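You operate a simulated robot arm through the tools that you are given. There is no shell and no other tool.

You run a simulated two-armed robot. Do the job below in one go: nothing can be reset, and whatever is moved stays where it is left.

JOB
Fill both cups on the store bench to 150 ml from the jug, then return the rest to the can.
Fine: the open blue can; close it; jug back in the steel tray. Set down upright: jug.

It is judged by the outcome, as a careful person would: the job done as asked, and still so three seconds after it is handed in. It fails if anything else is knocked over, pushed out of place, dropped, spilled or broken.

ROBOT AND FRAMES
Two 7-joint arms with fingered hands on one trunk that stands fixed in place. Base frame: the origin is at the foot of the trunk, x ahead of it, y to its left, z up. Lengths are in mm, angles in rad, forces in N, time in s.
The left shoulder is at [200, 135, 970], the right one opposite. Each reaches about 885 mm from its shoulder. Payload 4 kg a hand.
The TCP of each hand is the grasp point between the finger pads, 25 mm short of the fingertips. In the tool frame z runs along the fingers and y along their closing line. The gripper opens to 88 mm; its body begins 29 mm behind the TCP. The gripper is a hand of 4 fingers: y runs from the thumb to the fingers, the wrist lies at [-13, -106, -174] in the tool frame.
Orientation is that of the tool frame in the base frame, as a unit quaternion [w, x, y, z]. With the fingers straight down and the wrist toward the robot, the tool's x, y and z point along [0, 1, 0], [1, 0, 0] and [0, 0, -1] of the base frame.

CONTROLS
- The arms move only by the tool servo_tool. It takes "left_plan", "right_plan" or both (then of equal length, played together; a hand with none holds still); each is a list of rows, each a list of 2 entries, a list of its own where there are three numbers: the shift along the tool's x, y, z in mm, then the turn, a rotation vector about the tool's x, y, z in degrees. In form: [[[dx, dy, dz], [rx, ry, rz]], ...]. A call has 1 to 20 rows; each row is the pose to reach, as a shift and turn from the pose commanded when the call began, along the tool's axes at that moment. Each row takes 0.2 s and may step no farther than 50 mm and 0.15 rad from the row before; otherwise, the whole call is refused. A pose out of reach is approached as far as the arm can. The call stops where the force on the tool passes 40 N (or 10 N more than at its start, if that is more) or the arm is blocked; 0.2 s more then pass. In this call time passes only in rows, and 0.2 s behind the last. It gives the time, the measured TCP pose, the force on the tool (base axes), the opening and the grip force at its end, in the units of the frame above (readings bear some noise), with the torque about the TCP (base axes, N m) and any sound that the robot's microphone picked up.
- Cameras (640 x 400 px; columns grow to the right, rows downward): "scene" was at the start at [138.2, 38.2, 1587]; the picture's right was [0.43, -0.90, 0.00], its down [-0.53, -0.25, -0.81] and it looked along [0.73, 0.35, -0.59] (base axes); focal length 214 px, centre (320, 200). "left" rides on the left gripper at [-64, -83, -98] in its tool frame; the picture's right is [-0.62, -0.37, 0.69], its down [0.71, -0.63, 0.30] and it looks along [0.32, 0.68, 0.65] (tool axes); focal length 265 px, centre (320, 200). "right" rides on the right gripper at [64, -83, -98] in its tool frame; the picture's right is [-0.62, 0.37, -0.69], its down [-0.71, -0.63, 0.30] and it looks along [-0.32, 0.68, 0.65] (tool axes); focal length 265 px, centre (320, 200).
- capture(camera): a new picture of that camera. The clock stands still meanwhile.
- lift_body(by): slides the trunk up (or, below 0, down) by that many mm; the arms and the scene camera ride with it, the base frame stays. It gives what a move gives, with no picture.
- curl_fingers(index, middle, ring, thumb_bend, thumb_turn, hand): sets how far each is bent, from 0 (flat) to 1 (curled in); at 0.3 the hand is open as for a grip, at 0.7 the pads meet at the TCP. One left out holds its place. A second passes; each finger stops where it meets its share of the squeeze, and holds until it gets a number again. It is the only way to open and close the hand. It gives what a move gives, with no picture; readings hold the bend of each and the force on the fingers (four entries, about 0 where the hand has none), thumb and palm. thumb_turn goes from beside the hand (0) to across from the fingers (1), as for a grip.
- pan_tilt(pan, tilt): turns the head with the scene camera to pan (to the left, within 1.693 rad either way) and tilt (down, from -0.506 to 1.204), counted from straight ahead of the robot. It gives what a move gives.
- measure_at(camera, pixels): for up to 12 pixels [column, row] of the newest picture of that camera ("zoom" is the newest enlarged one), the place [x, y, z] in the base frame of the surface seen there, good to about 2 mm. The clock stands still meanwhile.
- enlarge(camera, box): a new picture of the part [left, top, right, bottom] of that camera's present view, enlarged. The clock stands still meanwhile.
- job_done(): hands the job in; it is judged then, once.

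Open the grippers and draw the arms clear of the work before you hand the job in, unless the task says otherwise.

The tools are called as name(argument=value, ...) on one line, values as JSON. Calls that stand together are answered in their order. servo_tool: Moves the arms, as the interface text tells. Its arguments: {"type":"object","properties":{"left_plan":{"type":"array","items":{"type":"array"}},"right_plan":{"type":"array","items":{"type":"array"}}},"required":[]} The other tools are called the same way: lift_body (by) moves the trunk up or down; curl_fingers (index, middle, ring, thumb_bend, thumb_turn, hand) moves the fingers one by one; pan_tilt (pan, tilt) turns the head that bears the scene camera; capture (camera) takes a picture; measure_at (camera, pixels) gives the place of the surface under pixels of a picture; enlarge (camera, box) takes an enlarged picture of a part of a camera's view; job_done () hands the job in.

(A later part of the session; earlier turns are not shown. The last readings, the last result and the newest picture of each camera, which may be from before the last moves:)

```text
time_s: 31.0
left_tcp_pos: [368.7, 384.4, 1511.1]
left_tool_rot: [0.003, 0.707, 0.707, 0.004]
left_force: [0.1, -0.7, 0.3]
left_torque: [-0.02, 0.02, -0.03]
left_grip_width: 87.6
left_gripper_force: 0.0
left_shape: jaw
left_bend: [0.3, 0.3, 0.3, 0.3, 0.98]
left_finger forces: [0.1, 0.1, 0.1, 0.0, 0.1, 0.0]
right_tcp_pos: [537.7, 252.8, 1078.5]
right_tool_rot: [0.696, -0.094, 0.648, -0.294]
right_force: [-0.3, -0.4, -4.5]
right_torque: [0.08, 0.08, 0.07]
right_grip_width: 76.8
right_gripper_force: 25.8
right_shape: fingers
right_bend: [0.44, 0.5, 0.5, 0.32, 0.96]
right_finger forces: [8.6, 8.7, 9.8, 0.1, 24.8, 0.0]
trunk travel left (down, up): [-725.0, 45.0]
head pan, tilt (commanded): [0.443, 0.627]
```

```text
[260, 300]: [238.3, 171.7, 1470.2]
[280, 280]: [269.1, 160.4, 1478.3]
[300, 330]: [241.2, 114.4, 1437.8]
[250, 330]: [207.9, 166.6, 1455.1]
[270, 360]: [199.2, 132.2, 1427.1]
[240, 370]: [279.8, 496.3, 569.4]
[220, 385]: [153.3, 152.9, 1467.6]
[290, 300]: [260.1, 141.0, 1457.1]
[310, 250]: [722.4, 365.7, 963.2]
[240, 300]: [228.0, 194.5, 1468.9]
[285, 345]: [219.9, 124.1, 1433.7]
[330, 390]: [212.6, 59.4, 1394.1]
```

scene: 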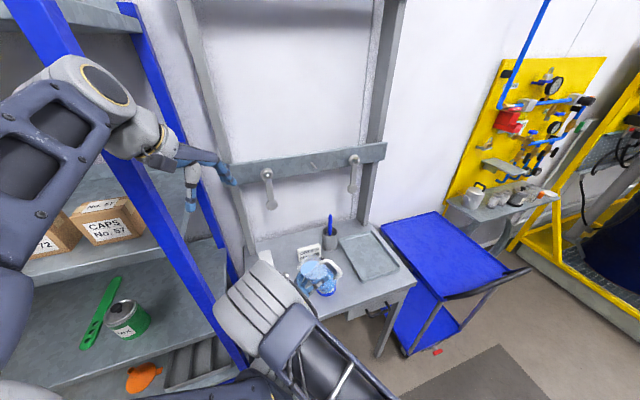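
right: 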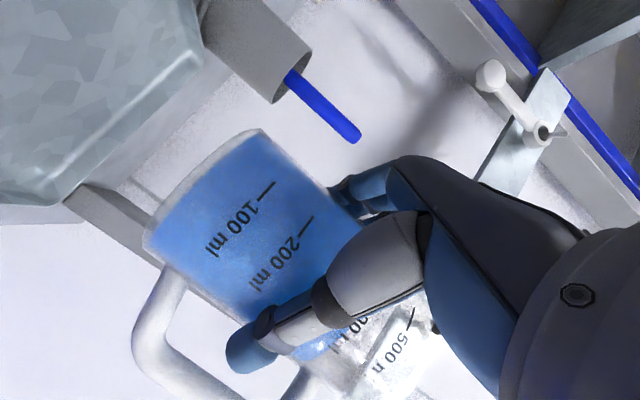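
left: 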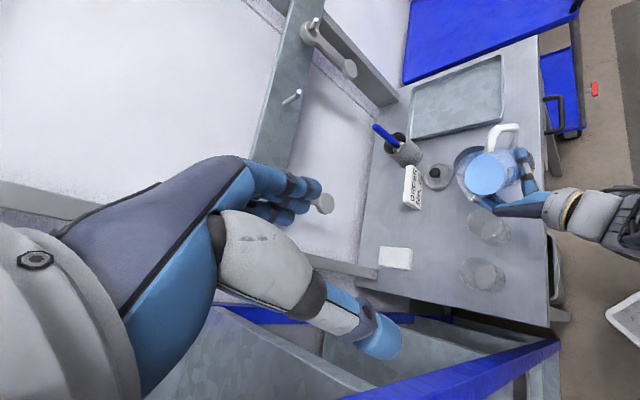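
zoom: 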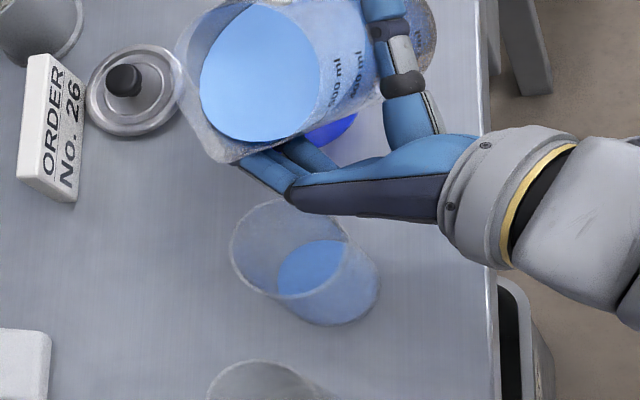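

The right elbow (≈(240,160,1470)) has swung over the left shoulder and is touching the left arm, so this hand yaw is unsuitable. No liquid is flowing; I reduce the tilt to 25° and back away to the right.

servo_tool(right_plan=[[[-1, -2, 6], [-0.7, 1.9, 3.1]], [[-3, -5, 17], [-1.4, 3.8, 6.2]], [[-5, -9, 31], [-2, 5.4, 9]], [[-7.5, -13, 45], [-2.4, 6.6, 11]], [[-9.4, -16.4, 56.3], [-2.55, 7.13, 11.79]]])

capture(camera="scene")

capture(camera="left")

```text
time_s: 32.2
left_tcp_pos: [370.3, 384.5, 1509.5]
left_tool_rot: [0.0, 0.707, 0.707, 0.0]
left_force: [0.6, -0.4, -1.2]
left_torque: [-0.01, 0.0, -0.01]
left_grip_width: 87.5
left_gripper_force: 0.0
left_shape: jaw
left_bend: [0.3, 0.3, 0.3, 0.3, 0.98]
left_finger forces: [0.0, 0.0, 0.0, 0.0, 0.1, 0.0]
right_tcp_pos: [569.3, 242.0, 1089.8]
right_tool_rot: [0.682, -0.052, 0.7, -0.208]
right_force: [-0.1, 0.5, -4.4]
right_torque: [0.13, 0.08, 0.0]
right_grip_width: 76.9
right_gripper_force: 25.2
right_shape: fingers
right_bend: [0.44, 0.5, 0.5, 0.32, 0.96]
right_finger forces: [8.4, 8.5, 9.7, 0.1, 24.9, 0.1]
trunk travel left (down, up): [-725.0, 45.0]
head pan, tilt (commanded): [0.443, 0.627]
```

```text
taken
```

scene: 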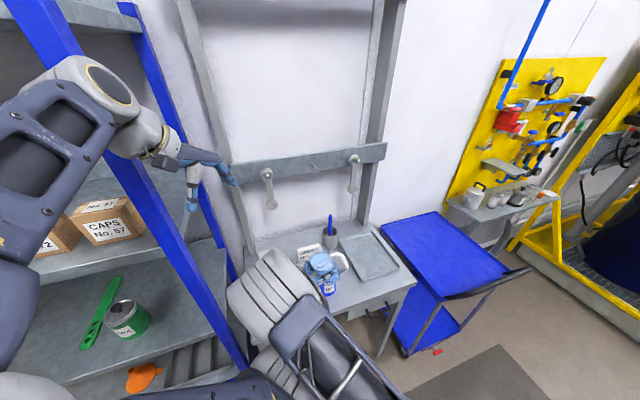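

```text
taken
```

left: 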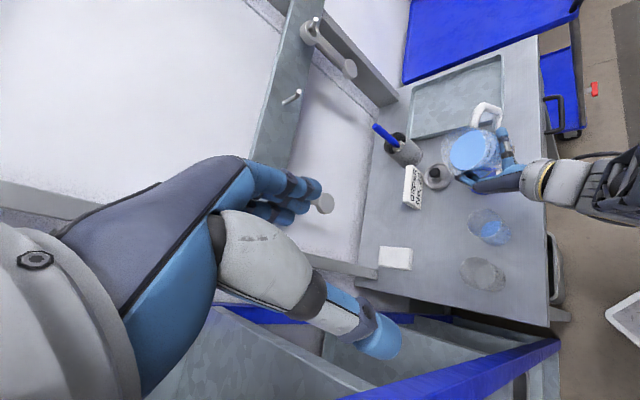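

The arms are apart again. I yaw the hand +35° (tilt kept at 25°) and rise 15 mm so the elbow swings back to the right.

servo_tool(right_plan=[[[-2, -0.8, 0], [-3.3, -1.3, 0.05]], [[-5, -1.9, 0.1], [-9.2, -3.6, 0.1]], [[-8, -3, 0.1], [-15.7, -6.1, 0.2]], [[-11, -4.2, 0.2], [-22.2, -8.6, 0.3]], [[-13, -5, 0.2], [-28.8, -11.2, 0.4]], [[-14, -5.4, 0.2], [-32.7, -12.7, 0.5]]])

capture(camera="scene")

capture(camera="left")

```text
time_s: 33.6
left_tcp_pos: [370.4, 384.1, 1509.2]
left_tool_rot: [0.0, 0.707, 0.707, 0.0]
left_force: [-0.9, 0.7, -0.4]
left_torque: [0.03, 0.02, 0.02]
left_grip_width: 87.6
left_gripper_force: 0.1
left_shape: jaw
left_bend: [0.3, 0.3, 0.3, 0.3, 0.98]
left_finger forces: [0.0, 0.0, 0.1, 0.0, 0.0, 0.1]
right_tcp_pos: [568.1, 241.0, 1103.6]
right_tool_rot: [0.713, -0.26, 0.651, 0.008]
right_force: [0.7, 0.2, -4.0]
right_torque: [0.04, 0.11, -0.01]
right_grip_width: 76.9
right_gripper_force: 25.7
right_shape: fingers
right_bend: [0.44, 0.5, 0.5, 0.32, 0.96]
right_finger forces: [8.3, 8.4, 9.5, 0.1, 24.6, 0.0]
trunk travel left (down, up): [-725.0, 45.0]
head pan, tilt (commanded): [0.443, 0.627]
```

```text
taken
```

scene: 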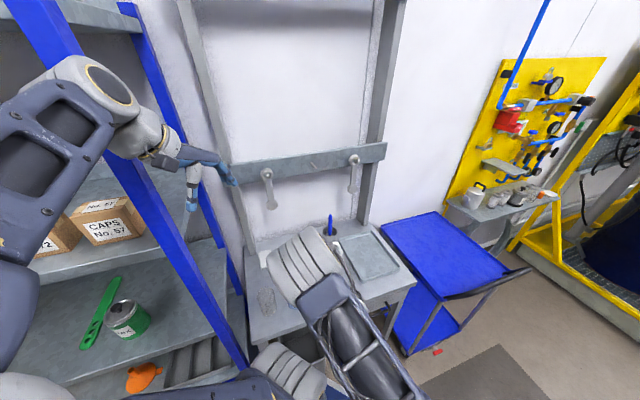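

```text
taken
```

left: 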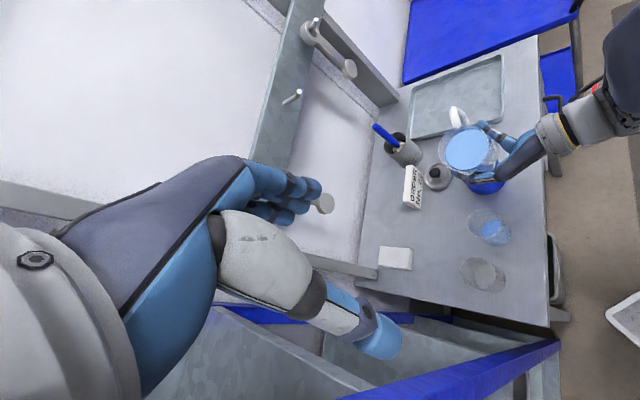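

Tilt is 24.9° toward 145°, and the earlier stream gave me a lip calibration. I bring the lip over cup B's centre at z≈1108 while tilting to 36°.

servo_tool(right_plan=[[[1.2, 4, 0.2], [0.2, -0.5, -0.8]], [[4, 13, 0.7], [0.5, -1.4, -2.3]], [[7.5, 25, 1.3], [1, -2.8, -4.7]], [[11, 37, 2], [1.5, -4.2, -7]], [[14, 46.5, 2.5], [1.85, -5.2, -8.6]], [[15.2, 50.3, 2.7], [2, -5.65, -9.33]]])

capture(camera="scene")

enlarge(camera="left", box=[440, 120, 560, 280])

```text
time_s: 35.0
left_tcp_pos: [369.9, 383.7, 1508.6]
left_tool_rot: [0.0, 0.707, 0.707, 0.001]
left_force: [0.7, -0.4, -0.3]
left_torque: [0.0, 0.01, 0.0]
left_grip_width: 87.3
left_gripper_force: 0.1
left_shape: jaw
left_bend: [0.3, 0.3, 0.3, 0.3, 0.98]
left_finger forces: [0.0, 0.1, 0.0, 0.1, 0.0, 0.0]
right_tcp_pos: [555.1, 280.4, 1072.6]
right_tool_rot: [0.747, -0.301, 0.59, -0.051]
right_force: [-0.6, -0.5, -5.3]
right_torque: [0.05, 0.09, 0.01]
right_grip_width: 76.8
right_gripper_force: 25.4
right_shape: fingers
right_bend: [0.44, 0.5, 0.5, 0.32, 0.96]
right_finger forces: [8.5, 8.6, 9.6, 0.1, 24.4, 0.1]
trunk travel left (down, up): [-725.0, 45.0]
head pan, tilt (commanded): [0.443, 0.627]
```

```text
taken
```

scene: 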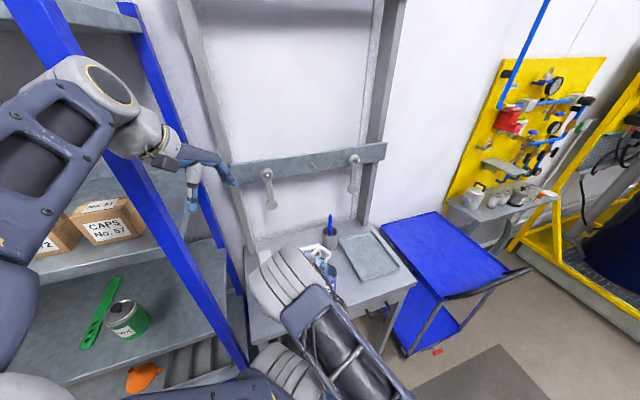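

```text
2.50 times, centred on (500, 200) of left
```

zoom: 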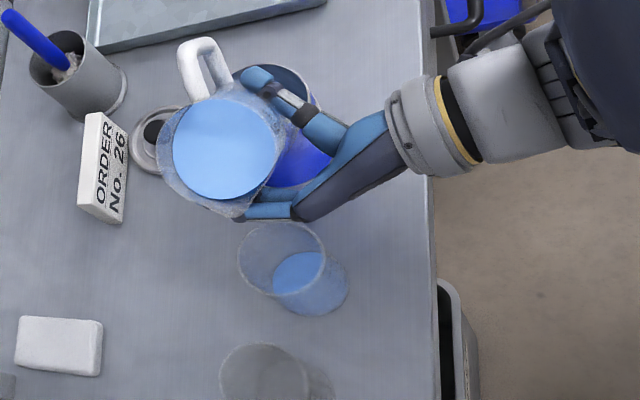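

Tracking is exact now and cup B has a little liquid visible. I check elbow clearance again, since more tilt will swing it further left.

measure_at(camera="scene", pixels=[[258, 280], [270, 310], [290, 260], [300, 290], [260, 300], [285, 320], [260, 370], [235, 385], [280, 350], [300, 370], [215, 390], [310, 330]])

```text
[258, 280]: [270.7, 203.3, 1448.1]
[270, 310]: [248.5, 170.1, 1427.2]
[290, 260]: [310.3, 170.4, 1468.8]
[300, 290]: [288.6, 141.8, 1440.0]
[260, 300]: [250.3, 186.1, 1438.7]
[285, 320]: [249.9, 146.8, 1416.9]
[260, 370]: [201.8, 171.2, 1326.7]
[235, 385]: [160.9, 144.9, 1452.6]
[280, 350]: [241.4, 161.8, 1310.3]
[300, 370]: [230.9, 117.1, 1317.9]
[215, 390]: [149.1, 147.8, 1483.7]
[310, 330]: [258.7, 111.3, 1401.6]
```

The elbow is only ~90 mm from the left upper arm, so I turn the pour direction further, to straight toward the robot (−x), which swings the elbow right; with the lip at ~1110 everything stays above the can and cups.

servo_tool(right_plan=[[[-1.3, 2.4, 2.8], [-3.1, -1.6, 0.6]], [[-3.6, 6.6, 7.8], [-8.6, -4.4, 1.8]], [[-6.2, 11.3, 13.3], [-14.8, -7.5, 3]], [[-8.8, 16, 18.8], [-20.9, -10.7, 4.3]], [[-11.4, 20.8, 24.4], [-27.1, -13.8, 5.5]], [[-12.9, 23.6, 27.7], [-30.8, -15.7, 6.3]]])

capture(camera="scene")

enlarge(camera="left", box=[440, 120, 560, 280])

```text
time_s: 36.4
left_tcp_pos: [369.5, 384.2, 1509.1]
left_tool_rot: [0.0, 0.707, 0.708, 0.001]
left_force: [-0.2, 0.1, 0.5]
left_torque: [-0.01, -0.02, 0.0]
left_grip_width: 87.4
left_gripper_force: 0.0
left_shape: jaw
left_bend: [0.3, 0.3, 0.3, 0.3, 0.98]
left_finger forces: [0.0, 0.0, 0.0, 0.0, 0.0, 0.1]
right_tcp_pos: [570.9, 315.2, 1074.5]
right_tool_rot: [0.715, -0.458, 0.492, 0.191]
right_force: [-0.6, -0.7, -5.1]
right_torque: [-0.01, 0.15, 0.02]
right_grip_width: 76.7
right_gripper_force: 25.0
right_shape: fingers
right_bend: [0.44, 0.5, 0.5, 0.32, 0.96]
right_finger forces: [8.3, 8.4, 9.4, 0.0, 24.0, 0.0]
trunk travel left (down, up): [-725.0, 45.0]
head pan, tilt (commanded): [0.443, 0.627]
```

```text
taken
```

scene: 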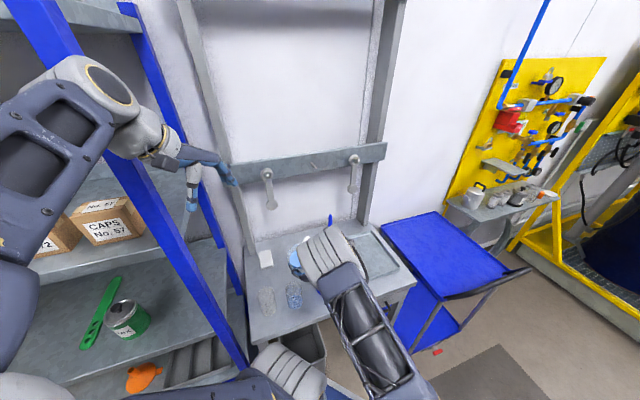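

```text
2.50 times, centred on (500, 200) of left
```

zoom: 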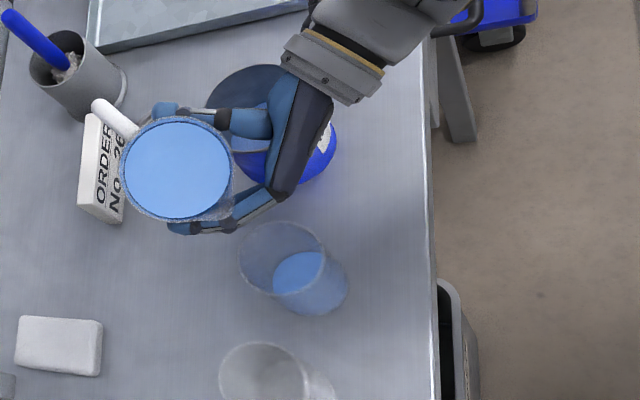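

Now the elbow is well clear on the right and both cameras see the cups; jug tilt is 33° directly toward cup B. I tilt to 38° with the lip settling over the cup's centre.

servo_tool(right_plan=[[[0.9, 1.2, -0.1], [0.29, -0.81, -1.35]], [[1.8, 2.5, -0.15], [0.58, -1.63, -2.69]], [[2.68, 3.68, -0.23], [0.87, -2.44, -4.04]], [[2.68, 3.68, -0.23], [0.87, -2.44, -4.04]]])

enlarge(camera="scene", box=[250, 225, 350, 325])

enlarge(camera="left", box=[455, 130, 545, 260])

```text
time_s: 37.4
left_tcp_pos: [369.9, 384.3, 1509.3]
left_tool_rot: [0.0, 0.707, 0.707, 0.0]
left_force: [-0.3, 0.3, -0.1]
left_torque: [0.01, 0.0, 0.01]
left_grip_width: 87.7
left_gripper_force: 0.0
left_shape: jaw
left_bend: [0.3, 0.3, 0.3, 0.3, 0.98]
left_finger forces: [0.0, 0.0, 0.0, 0.1, 0.0, 0.0]
right_tcp_pos: [568.8, 316.7, 1070.2]
right_tool_rot: [0.736, -0.465, 0.462, 0.171]
right_force: [0.3, 0.0, -4.9]
right_torque: [-0.06, 0.14, 0.0]
right_grip_width: 76.7
right_gripper_force: 25.3
right_shape: fingers
right_bend: [0.44, 0.5, 0.5, 0.32, 0.96]
right_finger forces: [8.4, 8.4, 9.4, 0.0, 24.0, 0.0]
trunk travel left (down, up): [-725.0, 45.0]
head pan, tilt (commanded): [0.443, 0.627]
```

```text
4.00 times, centred on (300, 275) of scene
```

zoom: 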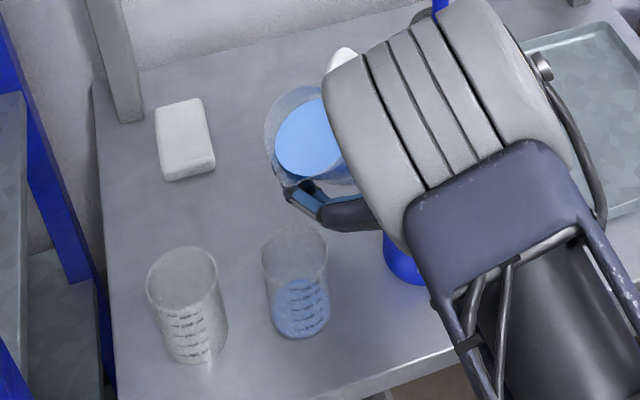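

```text
3.08 times, centred on (500, 195) of left
```

zoom: 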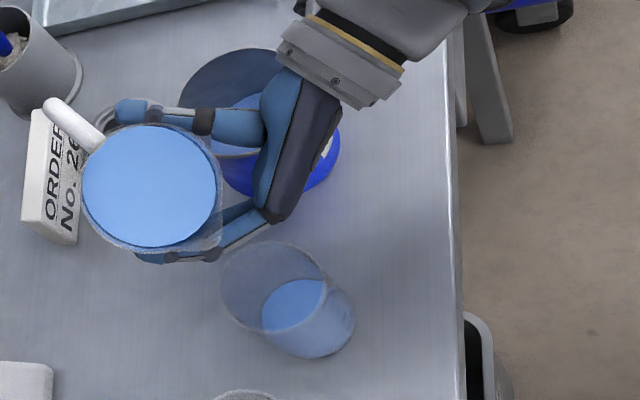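

Cup B already shows liquid in the scene zoom. I zoom closer on cup B to read its level.

enlarge(camera="scene", box=[280, 275, 340, 315])

measure_at(camera="zoom", pixels=[[150, 120], [140, 110], [160, 130], [130, 130], [170, 110], [150, 100], [150, 150], [150, 170], [140, 90], [160, 85], [120, 110], [180, 130]])

enlarge(camera="left", box=[475, 195, 515, 255])

measure_at(camera="zoom", pixels=[[280, 180], [300, 200], [320, 220], [260, 200], [330, 180], [300, 160], [350, 200], [270, 230], [310, 240], [290, 190], [340, 230], [250, 180]])

```text
10.00 times, centred on (310, 295) of scene
```

zoom: 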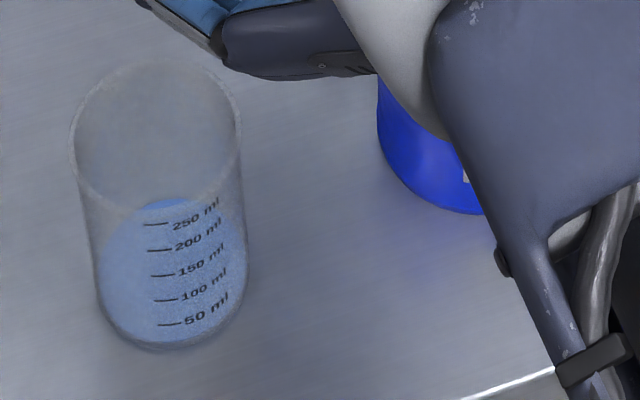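

```text
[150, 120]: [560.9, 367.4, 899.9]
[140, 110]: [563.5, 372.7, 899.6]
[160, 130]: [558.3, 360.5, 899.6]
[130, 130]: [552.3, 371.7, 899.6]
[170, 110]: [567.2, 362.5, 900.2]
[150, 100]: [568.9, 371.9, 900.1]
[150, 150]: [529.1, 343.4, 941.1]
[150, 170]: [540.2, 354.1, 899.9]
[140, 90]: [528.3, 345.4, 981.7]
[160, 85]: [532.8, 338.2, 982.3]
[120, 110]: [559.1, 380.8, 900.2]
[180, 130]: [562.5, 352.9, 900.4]
```

```text
6.67 times, centred on (495, 225) of left
```

zoom: 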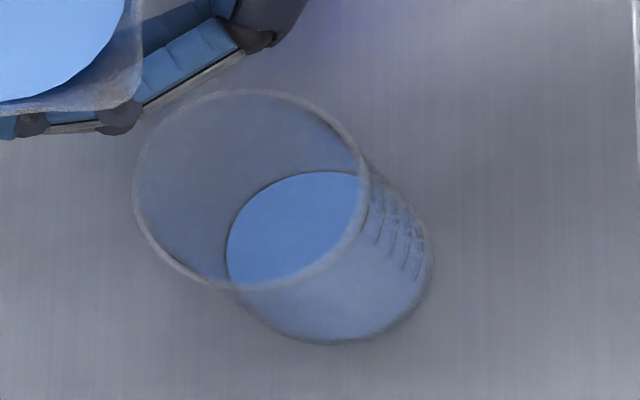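

```text
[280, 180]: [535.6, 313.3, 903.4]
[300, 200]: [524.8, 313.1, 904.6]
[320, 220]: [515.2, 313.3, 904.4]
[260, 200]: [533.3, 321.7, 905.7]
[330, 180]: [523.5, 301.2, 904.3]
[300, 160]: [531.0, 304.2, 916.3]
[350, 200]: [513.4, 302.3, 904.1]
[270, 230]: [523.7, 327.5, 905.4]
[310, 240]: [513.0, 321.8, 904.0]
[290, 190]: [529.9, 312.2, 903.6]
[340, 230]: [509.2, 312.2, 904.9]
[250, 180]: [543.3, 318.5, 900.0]
```

The surface in cup B is still at z≈904.5, i.e. essentially empty (zero line ≈904.5, 150 ml ≈956.4). The lip estimate is (507.5,321,1105), over the centre; I tilt 2° more.

servo_tool(right_plan=[[[-0.62, -0.96, 0.45], [0.18, -0.51, -0.84]], [[-1.25, -1.92, 0.9], [0.36, -1.02, -1.68]], [[-1.25, -1.92, 0.9], [0.36, -1.02, -1.68]]])

enlarge(camera="left", box=[455, 150, 525, 255])

enlarge(camera="scene", box=[270, 235, 340, 315])

```text
time_s: 38.2
left_tcp_pos: [371.0, 384.2, 1508.3]
left_tool_rot: [0.0, 0.707, 0.707, 0.0]
left_force: [0.3, -0.7, -0.2]
left_torque: [0.03, -0.01, -0.01]
left_grip_width: 87.7
left_gripper_force: 0.1
left_shape: jaw
left_bend: [0.3, 0.3, 0.3, 0.3, 0.98]
left_finger forces: [0.0, 0.0, 0.0, 0.0, 0.0, 0.0]
right_tcp_pos: [570.7, 317.2, 1072.2]
right_tool_rot: [0.743, -0.468, 0.449, 0.163]
right_force: [-0.5, -0.1, -4.6]
right_torque: [-0.05, 0.1, 0.0]
right_grip_width: 77.0
right_gripper_force: 25.6
right_shape: fingers
right_bend: [0.44, 0.5, 0.5, 0.32, 0.96]
right_finger forces: [8.4, 8.4, 9.4, 0.0, 23.9, 0.0]
trunk travel left (down, up): [-725.0, 45.0]
head pan, tilt (commanded): [0.443, 0.627]
```

```text
3.81 times, centred on (490, 202) of left
```

zoom: 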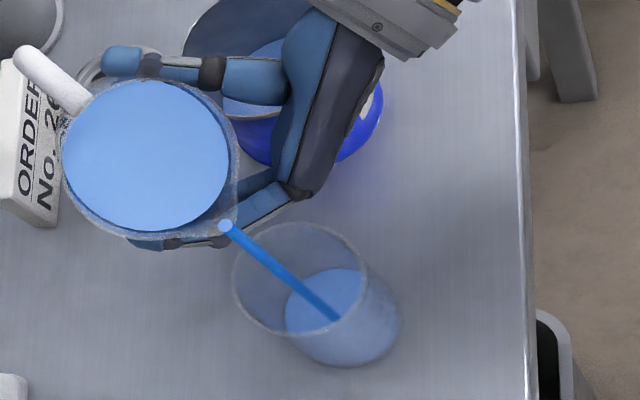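

```text
5.00 times, centred on (305, 275) of scene
```

zoom: 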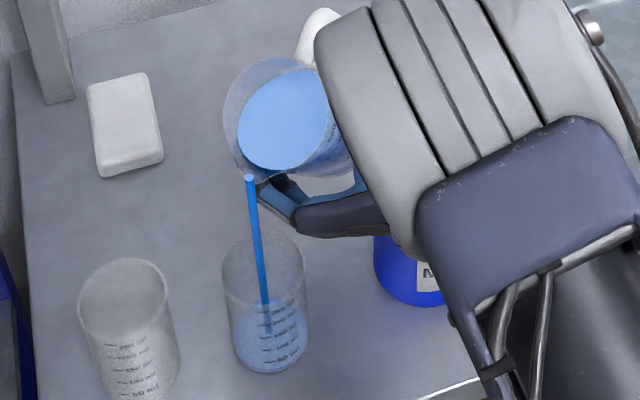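

The stream now falls into the middle of cup B in both views. I hold this tilt about a second and measure the flow rate.

servo_tool(right_plan=[[[0, 0, 0], [0, 0, 0]], [[0, 0, 0], [0, 0, 0]], [[0, 0, 0], [0, 0, 0]]])

enlarge(camera="left", box=[455, 150, 525, 255])

measure_at(camera="zoom", pixels=[[228, 228], [260, 255], [290, 282], [320, 290], [305, 310], [340, 285], [300, 320], [320, 325], [150, 150], [325, 280], [330, 305], [310, 295]])

```text
time_s: 39.0
left_tcp_pos: [371.0, 384.0, 1509.2]
left_tool_rot: [0.0, 0.707, 0.707, -0.001]
left_force: [0.0, 0.0, 0.0]
left_torque: [0.01, -0.02, -0.04]
left_grip_width: 87.6
left_gripper_force: 0.0
left_shape: jaw
left_bend: [0.3, 0.3, 0.3, 0.3, 0.98]
left_finger forces: [0.0, 0.0, 0.1, 0.1, 0.1, 0.1]
right_tcp_pos: [570.9, 317.6, 1071.4]
right_tool_rot: [0.743, -0.468, 0.449, 0.162]
right_force: [0.4, -0.5, -5.2]
right_torque: [-0.04, 0.13, 0.01]
right_grip_width: 76.8
right_gripper_force: 24.9
right_shape: fingers
right_bend: [0.44, 0.5, 0.5, 0.32, 0.96]
right_finger forces: [8.4, 8.4, 9.5, 0.0, 24.0, 0.0]
trunk travel left (down, up): [-725.0, 45.0]
head pan, tilt (commanded): [0.443, 0.627]
```

```text
3.81 times, centred on (490, 202) of left
```

zoom: 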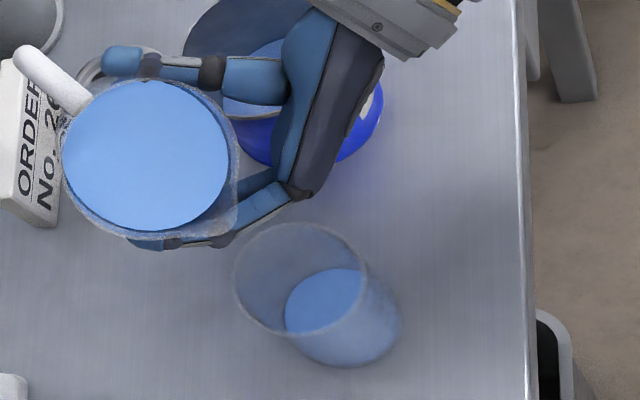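

```text
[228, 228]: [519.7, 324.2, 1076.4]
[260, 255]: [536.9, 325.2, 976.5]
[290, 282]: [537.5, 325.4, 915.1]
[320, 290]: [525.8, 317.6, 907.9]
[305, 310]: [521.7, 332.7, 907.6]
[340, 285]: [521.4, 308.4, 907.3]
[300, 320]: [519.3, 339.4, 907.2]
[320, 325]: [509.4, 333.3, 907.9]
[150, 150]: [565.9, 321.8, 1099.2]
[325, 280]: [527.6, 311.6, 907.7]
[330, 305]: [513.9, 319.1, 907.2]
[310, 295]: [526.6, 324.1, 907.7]
```

Level rose to z≈907.6 (~9 ml) and flow stopped, so each tilt angle releases a definite amount. I tilt 4° more in small steps with the lip held fixed.

servo_tool(right_plan=[[[-0.31, -0.48, 0.22], [0.09, -0.25, -0.42]], [[-0.62, -0.96, 0.45], [0.18, -0.51, -0.84]], [[-0.93, -1.44, 0.67], [0.27, -0.76, -1.26]], [[-1.24, -1.92, 0.9], [0.36, -1.02, -1.68]], [[-1.55, -2.4, 1.12], [0.45, -1.27, -2.1]], [[-1.86, -2.87, 1.34], [0.54, -1.53, -2.52]], [[-2.17, -3.35, 1.57], [0.63, -1.78, -2.94]], [[-2.48, -3.83, 1.79], [0.72, -2.04, -3.36]], [[-2.48, -3.83, 1.79], [0.72, -2.04, -3.36]], [[-2.48, -3.83, 1.79], [0.72, -2.04, -3.36]]])

enlarge(camera="left", box=[455, 150, 525, 255])

measure_at(camera="zoom", pixels=[[320, 290], [305, 310], [340, 285], [300, 320], [320, 325], [330, 280], [325, 305], [310, 295], [290, 300], [345, 300], [150, 150], [300, 290]])

```text
time_s: 41.2
left_tcp_pos: [370.2, 385.6, 1509.9]
left_tool_rot: [0.0, 0.707, 0.707, 0.0]
left_force: [-0.6, 0.5, 0.0]
left_torque: [-0.01, 0.02, -0.01]
left_grip_width: 87.4
left_gripper_force: 0.0
left_shape: jaw
left_bend: [0.3, 0.3, 0.3, 0.3, 0.98]
left_finger forces: [0.0, 0.0, 0.0, 0.0, 0.0, 0.0]
right_tcp_pos: [573.4, 317.4, 1075.9]
right_tool_rot: [0.759, -0.473, 0.423, 0.146]
right_force: [0.1, 1.0, -3.5]
right_torque: [-0.03, 0.14, 0.01]
right_grip_width: 76.9
right_gripper_force: 25.2
right_shape: fingers
right_bend: [0.44, 0.5, 0.5, 0.32, 0.96]
right_finger forces: [8.4, 8.5, 9.4, 0.1, 23.9, 0.1]
trunk travel left (down, up): [-725.0, 45.0]
head pan, tilt (commanded): [0.443, 0.627]
```

```text
3.81 times, centred on (490, 202) of left
```

zoom: 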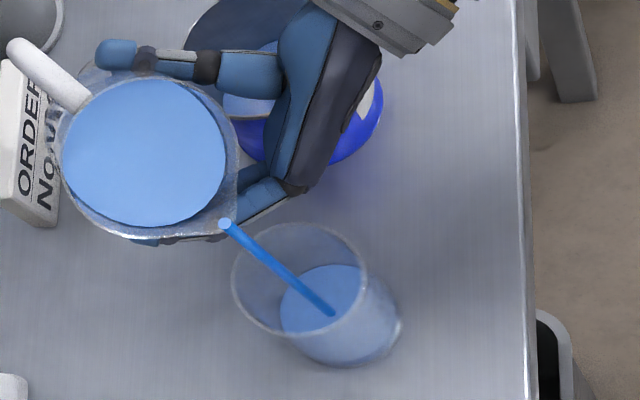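

```text
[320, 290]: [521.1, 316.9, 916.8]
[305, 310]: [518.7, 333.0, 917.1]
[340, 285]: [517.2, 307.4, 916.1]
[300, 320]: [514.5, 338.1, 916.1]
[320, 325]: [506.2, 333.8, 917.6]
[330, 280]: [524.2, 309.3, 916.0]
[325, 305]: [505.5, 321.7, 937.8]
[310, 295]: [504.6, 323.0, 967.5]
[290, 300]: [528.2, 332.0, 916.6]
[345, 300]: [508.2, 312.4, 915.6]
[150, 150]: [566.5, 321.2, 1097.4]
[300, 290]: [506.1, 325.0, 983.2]
```

Cup B is at z≈916.6 (~35 ml) with the stream centred. I continue tilting another 5° in half-degree steps.

servo_tool(right_plan=[[[-0.31, -0.48, 0.22], [0.09, -0.25, -0.42]], [[-0.62, -0.96, 0.45], [0.18, -0.51, -0.84]], [[-0.93, -1.44, 0.67], [0.27, -0.76, -1.26]], [[-1.24, -1.92, 0.9], [0.36, -1.02, -1.68]], [[-1.55, -2.4, 1.12], [0.45, -1.27, -2.1]], [[-1.86, -2.87, 1.34], [0.54, -1.53, -2.52]], [[-2.17, -3.35, 1.57], [0.63, -1.78, -2.94]], [[-2.48, -3.83, 1.79], [0.72, -2.04, -3.36]], [[-2.79, -4.31, 2.02], [0.81, -2.29, -3.78]], [[-3.1, -4.79, 2.24], [0.9, -2.55, -4.2]], [[-3.1, -4.79, 2.24], [0.9, -2.55, -4.2]]])

enlarge(camera="left", box=[455, 150, 525, 255])

measure_at(camera="zoom", pixels=[[320, 285], [300, 310], [340, 285], [295, 320], [315, 325], [330, 275], [285, 300], [345, 295], [335, 310], [350, 280], [150, 150], [340, 270]])

```text
time_s: 43.6
left_tcp_pos: [369.4, 383.9, 1509.6]
left_tool_rot: [-0.001, 0.707, 0.707, -0.001]
left_force: [0.1, 0.9, -1.0]
left_torque: [-0.01, 0.02, 0.0]
left_grip_width: 87.4
left_gripper_force: 0.0
left_shape: jaw
left_bend: [0.3, 0.3, 0.3, 0.3, 0.98]
left_finger forces: [0.0, 0.0, 0.0, 0.0, 0.0, 0.1]
right_tcp_pos: [575.3, 318.3, 1082.2]
right_tool_rot: [0.777, -0.479, 0.389, 0.125]
right_force: [-0.1, -0.3, -3.9]
right_torque: [0.0, 0.06, 0.0]
right_grip_width: 76.8
right_gripper_force: 24.1
right_shape: fingers
right_bend: [0.44, 0.5, 0.5, 0.32, 0.96]
right_finger forces: [8.3, 8.4, 9.4, 0.0, 23.8, 0.1]
trunk travel left (down, up): [-725.0, 45.0]
head pan, tilt (commanded): [0.443, 0.627]
```

```text
3.81 times, centred on (490, 202) of left
```

zoom: 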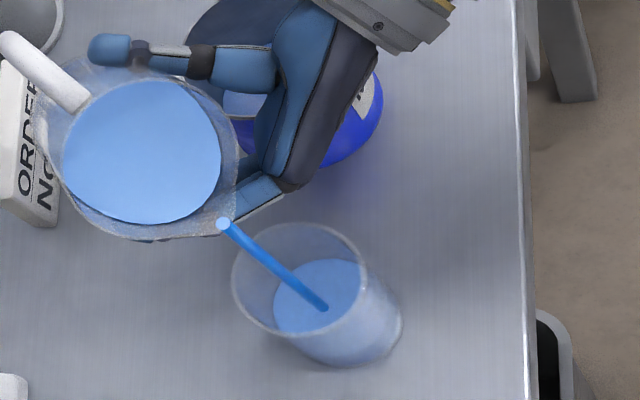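

```text
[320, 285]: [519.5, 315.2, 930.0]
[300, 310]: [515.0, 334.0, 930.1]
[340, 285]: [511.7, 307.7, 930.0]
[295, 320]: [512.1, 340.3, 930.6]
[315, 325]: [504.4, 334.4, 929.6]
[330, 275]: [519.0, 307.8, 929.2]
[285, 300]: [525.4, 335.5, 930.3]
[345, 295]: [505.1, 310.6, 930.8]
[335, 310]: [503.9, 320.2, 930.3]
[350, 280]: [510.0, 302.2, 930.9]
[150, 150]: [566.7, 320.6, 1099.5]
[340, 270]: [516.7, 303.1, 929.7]
```

Cup B is at z≈930.1 (~74 ml). I continue another 5°.

servo_tool(right_plan=[[[-0.31, -0.48, 0.22], [0.09, -0.25, -0.42]], [[-0.62, -0.96, 0.45], [0.18, -0.51, -0.84]], [[-0.93, -1.44, 0.67], [0.27, -0.76, -1.26]], [[-1.24, -1.92, 0.9], [0.36, -1.02, -1.68]], [[-1.55, -2.4, 1.12], [0.45, -1.27, -2.1]], [[-1.86, -2.87, 1.34], [0.54, -1.53, -2.52]], [[-2.17, -3.35, 1.57], [0.63, -1.78, -2.94]], [[-2.48, -3.83, 1.79], [0.72, -2.04, -3.36]], [[-2.79, -4.31, 2.02], [0.81, -2.29, -3.78]], [[-2.79, -4.31, 2.02], [0.81, -2.29, -3.78]], [[-2.79, -4.31, 2.02], [0.81, -2.29, -3.78]]])

enlarge(camera="left", box=[455, 150, 525, 255])

measure_at(camera="zoom", pixels=[[325, 275], [300, 305], [340, 280], [290, 315], [310, 325], [330, 270], [280, 300], [345, 290], [335, 305], [350, 275], [150, 150], [340, 265]])

```text
time_s: 46.0
left_tcp_pos: [369.8, 384.6, 1510.1]
left_tool_rot: [0.0, 0.707, 0.707, 0.0]
left_force: [-0.3, 0.4, 0.3]
left_torque: [0.0, -0.04, -0.03]
left_grip_width: 87.6
left_gripper_force: 0.1
left_shape: jaw
left_bend: [0.3, 0.3, 0.3, 0.3, 0.98]
left_finger forces: [0.1, 0.1, 0.1, 0.0, 0.0, 0.0]
right_tcp_pos: [577.1, 318.8, 1088.0]
right_tool_rot: [0.791, -0.484, 0.358, 0.107]
right_force: [0.3, 0.0, -3.6]
right_torque: [0.0, 0.06, 0.02]
right_grip_width: 76.6
right_gripper_force: 24.8
right_shape: fingers
right_bend: [0.44, 0.5, 0.5, 0.32, 0.96]
right_finger forces: [8.2, 8.3, 9.2, 0.0, 23.9, 0.1]
trunk travel left (down, up): [-725.0, 45.0]
head pan, tilt (commanded): [0.443, 0.627]
```

```text
3.81 times, centred on (490, 202) of left
```

zoom: 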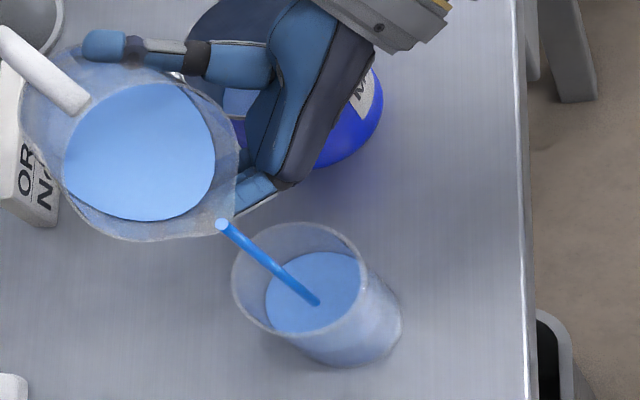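

```text
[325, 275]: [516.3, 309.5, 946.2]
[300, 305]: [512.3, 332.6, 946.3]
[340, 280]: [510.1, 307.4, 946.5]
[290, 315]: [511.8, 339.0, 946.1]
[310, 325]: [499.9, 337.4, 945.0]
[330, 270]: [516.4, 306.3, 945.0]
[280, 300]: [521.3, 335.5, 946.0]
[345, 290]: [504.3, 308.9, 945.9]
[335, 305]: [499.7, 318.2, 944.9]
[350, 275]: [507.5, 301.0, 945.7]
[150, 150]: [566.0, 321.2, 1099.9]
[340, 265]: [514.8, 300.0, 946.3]
```

Cup B is at z≈945.8 (~119 ml). I add 1.5° of tilt and hold so the flow tapers off.

servo_tool(right_plan=[[[-0.31, -0.48, 0.22], [0.09, -0.25, -0.42]], [[-0.62, -0.96, 0.45], [0.18, -0.51, -0.84]], [[-0.93, -1.44, 0.67], [0.27, -0.76, -1.26]], [[-0.93, -1.44, 0.67], [0.27, -0.76, -1.26]]])

enlarge(camera="left", box=[455, 150, 525, 255])

measure_at(camera="zoom", pixels=[[325, 270], [300, 305], [340, 280], [290, 315], [310, 320], [330, 265], [280, 300], [345, 285], [330, 305], [345, 270], [150, 150], [335, 260]])

```text
time_s: 47.0
left_tcp_pos: [370.4, 383.9, 1509.5]
left_tool_rot: [0.0, 0.707, 0.707, -0.001]
left_force: [1.1, 0.2, 0.8]
left_torque: [0.03, 0.0, -0.01]
left_grip_width: 87.3
left_gripper_force: 0.0
left_shape: jaw
left_bend: [0.3, 0.3, 0.3, 0.3, 0.98]
left_finger forces: [0.0, 0.0, 0.0, 0.0, 0.0, 0.0]
right_tcp_pos: [577.4, 317.6, 1089.5]
right_tool_rot: [0.796, -0.485, 0.349, 0.1]
right_force: [-0.1, -0.1, -2.9]
right_torque: [-0.01, 0.08, 0.0]
right_grip_width: 76.9
right_gripper_force: 25.4
right_shape: fingers
right_bend: [0.44, 0.5, 0.5, 0.32, 0.96]
right_finger forces: [8.1, 8.5, 9.3, 0.0, 23.8, 0.1]
trunk travel left (down, up): [-725.0, 45.0]
head pan, tilt (commanded): [0.443, 0.627]
```

```text
3.81 times, centred on (490, 202) of left
```

zoom: 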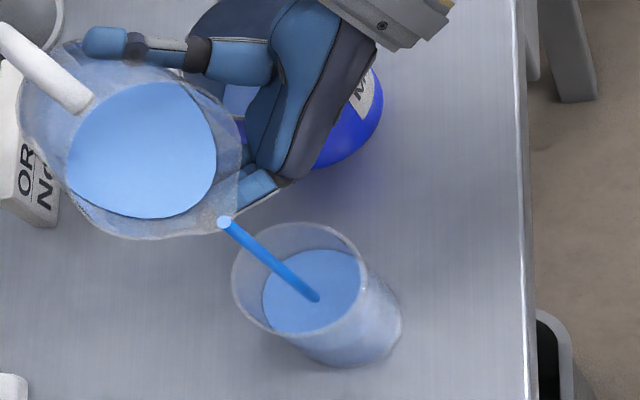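

```text
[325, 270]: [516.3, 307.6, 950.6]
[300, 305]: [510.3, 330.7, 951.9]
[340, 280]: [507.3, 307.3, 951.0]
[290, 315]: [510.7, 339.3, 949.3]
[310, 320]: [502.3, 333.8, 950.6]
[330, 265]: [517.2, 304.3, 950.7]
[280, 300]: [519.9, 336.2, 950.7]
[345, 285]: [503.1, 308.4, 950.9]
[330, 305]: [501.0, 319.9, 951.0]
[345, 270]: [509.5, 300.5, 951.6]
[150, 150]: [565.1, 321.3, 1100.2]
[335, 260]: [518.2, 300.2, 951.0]
```

Cup B is at z≈950.8 (~134 ml), still trickling. I hold without tilting for two rows and re-measure.

servo_tool(right_plan=[[[0, 0, 0], [0, 0, 0]], [[0, 0, 0], [0, 0, 0]]])

enlarge(camera="scene", box=[275, 265, 325, 315])

enlarge(camera="left", box=[455, 150, 525, 255])

measure_at(camera="zoom", pixels=[[325, 270], [300, 305], [340, 280], [290, 315], [310, 320], [330, 265], [280, 300], [345, 285], [330, 305], [345, 270], [320, 305], [335, 260]])

```text
time_s: 47.6
left_tcp_pos: [369.9, 383.9, 1508.7]
left_tool_rot: [-0.001, 0.707, 0.707, 0.001]
left_force: [-0.5, -0.1, 0.9]
left_torque: [0.02, -0.01, 0.0]
left_grip_width: 87.6
left_gripper_force: 0.0
left_shape: jaw
left_bend: [0.3, 0.3, 0.3, 0.3, 0.98]
left_finger forces: [0.1, 0.0, 0.0, 0.0, 0.0, 0.0]
right_tcp_pos: [575.9, 317.7, 1089.6]
right_tool_rot: [0.796, -0.485, 0.348, 0.101]
right_force: [-0.1, -0.1, -3.3]
right_torque: [-0.04, 0.09, 0.02]
right_grip_width: 76.9
right_gripper_force: 25.0
right_shape: fingers
right_bend: [0.44, 0.5, 0.5, 0.32, 0.96]
right_finger forces: [8.1, 8.4, 9.3, 0.0, 23.9, 0.0]
trunk travel left (down, up): [-725.0, 45.0]
head pan, tilt (commanded): [0.443, 0.627]
```

```text
8.00 times, centred on (300, 290) of scene
```

zoom: 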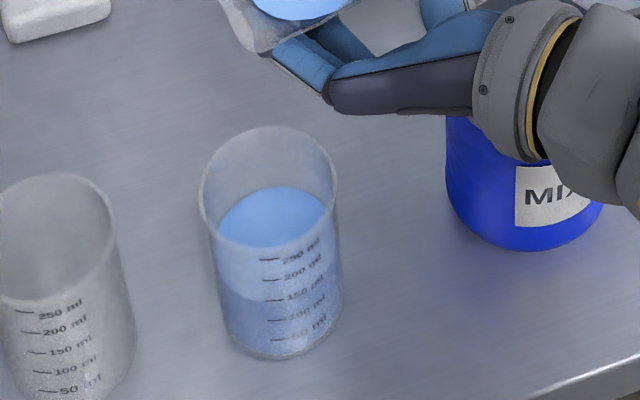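

```text
3.81 times, centred on (490, 202) of left
```

zoom: 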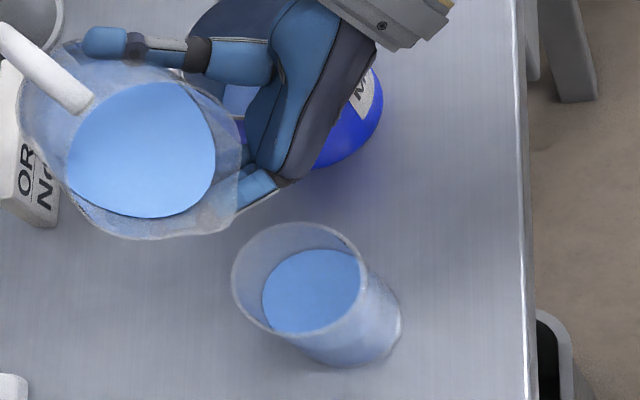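

```text
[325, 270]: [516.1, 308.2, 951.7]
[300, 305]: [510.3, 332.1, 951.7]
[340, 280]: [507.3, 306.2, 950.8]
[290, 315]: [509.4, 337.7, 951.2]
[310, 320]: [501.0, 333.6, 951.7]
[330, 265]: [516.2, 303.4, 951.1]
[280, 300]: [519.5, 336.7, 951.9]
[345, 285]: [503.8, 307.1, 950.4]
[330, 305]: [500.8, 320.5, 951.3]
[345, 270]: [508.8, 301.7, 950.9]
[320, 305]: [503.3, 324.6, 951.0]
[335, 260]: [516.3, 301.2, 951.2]
```

Flow has stopped; surface z≈951.2. In the scene zoom the liquid line looks close to the 150 ml mark, so I zoom in further to compare directly.

enlarge(camera="scene", box=[285, 282, 325, 312])

measure_at(camera="zoom", pixels=[[190, 190], [200, 240], [210, 290], [190, 150], [195, 215], [215, 340], [180, 190], [185, 240], [170, 200], [160, 200], [180, 220], [170, 215]])

```text
13.33 times, centred on (305, 297) of scene
```

zoom: 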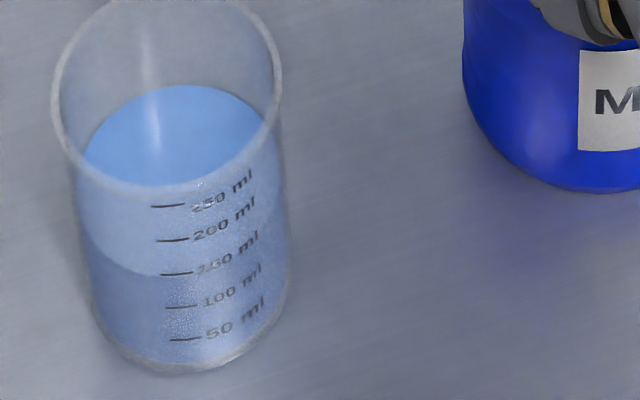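

```text
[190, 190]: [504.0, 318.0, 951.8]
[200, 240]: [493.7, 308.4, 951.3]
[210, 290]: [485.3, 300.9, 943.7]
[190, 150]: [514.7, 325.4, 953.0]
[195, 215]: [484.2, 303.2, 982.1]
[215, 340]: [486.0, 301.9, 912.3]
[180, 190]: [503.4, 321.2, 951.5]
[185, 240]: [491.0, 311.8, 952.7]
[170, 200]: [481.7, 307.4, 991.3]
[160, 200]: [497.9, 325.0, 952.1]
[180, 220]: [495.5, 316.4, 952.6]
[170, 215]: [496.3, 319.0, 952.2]
```

The liquid line seems just at or a bit below the 150 ml mark, depending on parallax. I measure the mark heights on the wall carefully.

measure_at(camera="zoom", pixels=[[165, 206], [175, 206], [165, 240], [178, 240], [170, 274], [182, 274], [175, 307], [188, 307], [178, 340], [192, 340], [120, 360], [200, 368]])

measure_at(camera="zoom", pixels=[[185, 206], [185, 240], [165, 274], [188, 274], [195, 307], [182, 307], [172, 340], [200, 339], [100, 250], [120, 262], [140, 270], [150, 275]])

```text
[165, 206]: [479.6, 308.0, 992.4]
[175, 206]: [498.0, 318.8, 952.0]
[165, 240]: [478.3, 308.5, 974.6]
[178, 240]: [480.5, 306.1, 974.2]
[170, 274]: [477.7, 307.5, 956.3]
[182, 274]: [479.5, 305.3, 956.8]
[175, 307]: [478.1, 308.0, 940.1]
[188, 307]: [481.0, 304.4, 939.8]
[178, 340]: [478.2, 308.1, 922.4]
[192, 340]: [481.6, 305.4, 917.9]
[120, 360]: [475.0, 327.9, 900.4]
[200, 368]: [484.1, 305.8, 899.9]
```

```text
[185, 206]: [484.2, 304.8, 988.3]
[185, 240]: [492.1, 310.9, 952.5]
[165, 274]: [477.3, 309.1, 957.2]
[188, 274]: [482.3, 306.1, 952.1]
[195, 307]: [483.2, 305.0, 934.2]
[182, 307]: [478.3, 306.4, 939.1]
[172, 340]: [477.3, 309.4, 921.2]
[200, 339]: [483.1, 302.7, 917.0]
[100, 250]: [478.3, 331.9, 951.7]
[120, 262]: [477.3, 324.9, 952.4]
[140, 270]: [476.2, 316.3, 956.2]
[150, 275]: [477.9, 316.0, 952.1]
```

Marks: 150 ml at z≈956.8, 100 ml at 939.7; the surface is at ≈951.6, so about 135 ml. I add 1° of tilt and let it settle.

servo_tool(right_plan=[[[-0.31, -0.48, 0.22], [0.09, -0.25, -0.42]], [[-0.62, -0.96, 0.45], [0.18, -0.51, -0.84]], [[-0.62, -0.96, 0.45], [0.18, -0.51, -0.84]], [[-0.62, -0.96, 0.45], [0.18, -0.51, -0.84]], [[-0.62, -0.96, 0.45], [0.18, -0.51, -0.84]]])

enlarge(camera="left", box=[455, 150, 525, 255])

measure_at(camera="zoom", pixels=[[325, 270], [300, 305], [340, 280], [290, 315], [310, 320], [330, 265], [280, 300], [345, 285], [330, 305], [345, 270], [320, 305], [335, 260]])

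```text
time_s: 48.8
left_tcp_pos: [370.7, 382.9, 1508.6]
left_tool_rot: [0.0, 0.707, 0.707, 0.001]
left_force: [-0.9, 1.0, 0.1]
left_torque: [-0.02, 0.0, 0.0]
left_grip_width: 87.5
left_gripper_force: 0.0
left_shape: jaw
left_bend: [0.3, 0.3, 0.3, 0.3, 0.98]
left_finger forces: [0.0, 0.0, 0.1, 0.1, 0.0, 0.0]
right_tcp_pos: [576.2, 317.0, 1090.8]
right_tool_rot: [0.799, -0.486, 0.341, 0.096]
right_force: [-0.4, 0.0, -3.2]
right_torque: [-0.05, 0.08, -0.02]
right_grip_width: 76.4
right_gripper_force: 24.8
right_shape: fingers
right_bend: [0.44, 0.5, 0.5, 0.32, 0.96]
right_finger forces: [8.1, 8.4, 9.3, 0.1, 23.8, 0.0]
trunk travel left (down, up): [-725.0, 45.0]
head pan, tilt (commanded): [0.443, 0.627]
```

```text
3.81 times, centred on (490, 202) of left
```

zoom: 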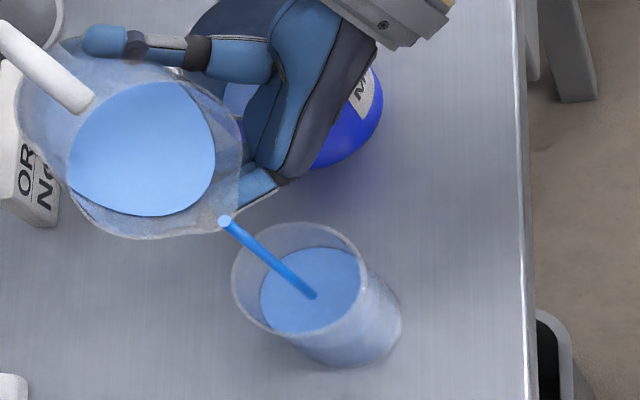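

```text
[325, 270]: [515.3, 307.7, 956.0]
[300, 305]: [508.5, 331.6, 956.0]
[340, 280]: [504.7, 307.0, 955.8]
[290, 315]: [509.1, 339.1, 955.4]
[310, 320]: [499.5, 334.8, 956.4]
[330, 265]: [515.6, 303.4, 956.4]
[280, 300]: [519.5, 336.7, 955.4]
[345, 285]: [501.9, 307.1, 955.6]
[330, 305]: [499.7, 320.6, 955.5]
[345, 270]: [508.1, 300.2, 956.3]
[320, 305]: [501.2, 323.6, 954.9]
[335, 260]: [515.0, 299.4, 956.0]
```

Cup B is at z≈955.8 and still trickling, almost at the 150 ml mark (956.8). I tilt back promptly to stop the flow.

servo_tool(right_plan=[[[1.24, 1.92, -0.9], [-0.36, 1.02, 1.68]], [[2.48, 3.83, -1.79], [-0.72, 2.04, 3.36]]])

enlarge(camera="left", box=[455, 150, 525, 255])

measure_at(camera="zoom", pixels=[[325, 270], [300, 305], [340, 280], [290, 315], [310, 320], [330, 265], [280, 300], [345, 285], [330, 305], [345, 270], [320, 305], [335, 260]])

enlarge(camera="scene", box=[285, 282, 325, 312])

measure_at(camera="zoom", pixels=[[190, 150], [150, 150], [230, 130], [180, 120], [120, 150], [210, 160], [170, 180], [240, 110], [170, 274], [165, 274], [178, 340], [165, 206]])

```text
time_s: 49.4
left_tcp_pos: [370.3, 384.2, 1509.2]
left_tool_rot: [0.0, 0.707, 0.707, 0.0]
left_force: [-1.1, -0.5, 0.4]
left_torque: [-0.01, 0.0, 0.02]
left_grip_width: 87.9
left_gripper_force: 0.1
left_shape: jaw
left_bend: [0.3, 0.3, 0.3, 0.3, 0.98]
left_finger forces: [0.1, 0.0, 0.0, 0.0, 0.0, 0.0]
right_tcp_pos: [575.8, 315.7, 1086.4]
right_tool_rot: [0.786, -0.482, 0.369, 0.113]
right_force: [-0.5, 0.1, -3.4]
right_torque: [-0.03, 0.06, 0.05]
right_grip_width: 77.0
right_gripper_force: 25.2
right_shape: fingers
right_bend: [0.44, 0.5, 0.5, 0.32, 0.96]
right_finger forces: [8.0, 8.5, 9.3, 0.0, 23.9, 0.0]
trunk travel left (down, up): [-725.0, 45.0]
head pan, tilt (commanded): [0.443, 0.627]
```

```text
3.81 times, centred on (490, 202) of left
```

zoom: 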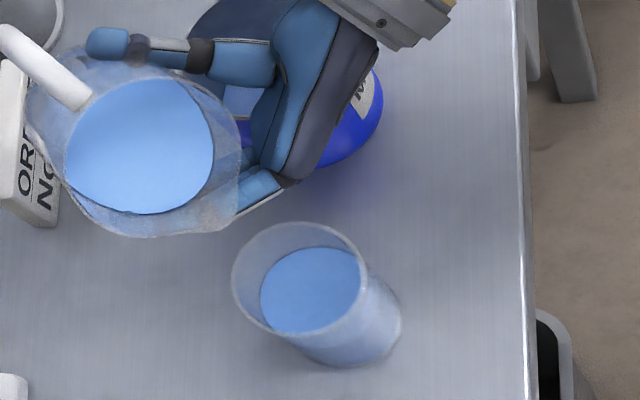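

```text
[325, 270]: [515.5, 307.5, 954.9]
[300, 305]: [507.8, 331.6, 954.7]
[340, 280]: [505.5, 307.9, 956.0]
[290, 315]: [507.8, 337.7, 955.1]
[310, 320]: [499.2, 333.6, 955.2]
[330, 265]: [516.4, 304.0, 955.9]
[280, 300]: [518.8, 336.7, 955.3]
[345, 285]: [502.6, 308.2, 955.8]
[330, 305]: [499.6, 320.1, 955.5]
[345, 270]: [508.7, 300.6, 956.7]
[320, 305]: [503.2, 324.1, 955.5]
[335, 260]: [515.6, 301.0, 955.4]
```

```text
13.33 times, centred on (305, 297) of scene
```

zoom: 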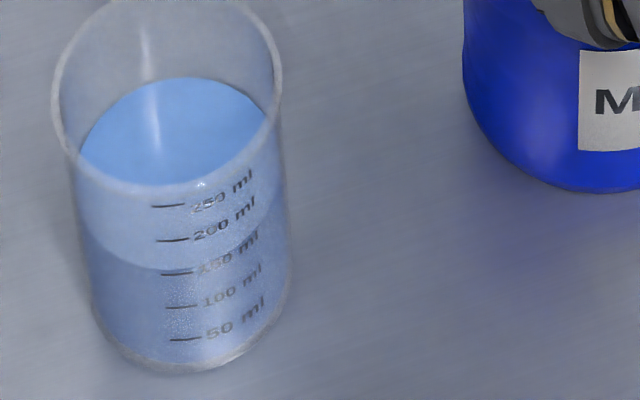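

```text
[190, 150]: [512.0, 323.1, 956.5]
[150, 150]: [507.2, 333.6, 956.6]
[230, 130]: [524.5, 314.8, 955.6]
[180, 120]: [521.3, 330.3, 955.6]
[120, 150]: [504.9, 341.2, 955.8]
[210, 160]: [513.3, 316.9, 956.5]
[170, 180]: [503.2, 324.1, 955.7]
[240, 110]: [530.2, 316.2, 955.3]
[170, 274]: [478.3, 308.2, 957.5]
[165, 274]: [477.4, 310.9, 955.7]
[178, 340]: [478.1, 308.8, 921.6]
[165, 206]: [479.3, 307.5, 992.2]
```

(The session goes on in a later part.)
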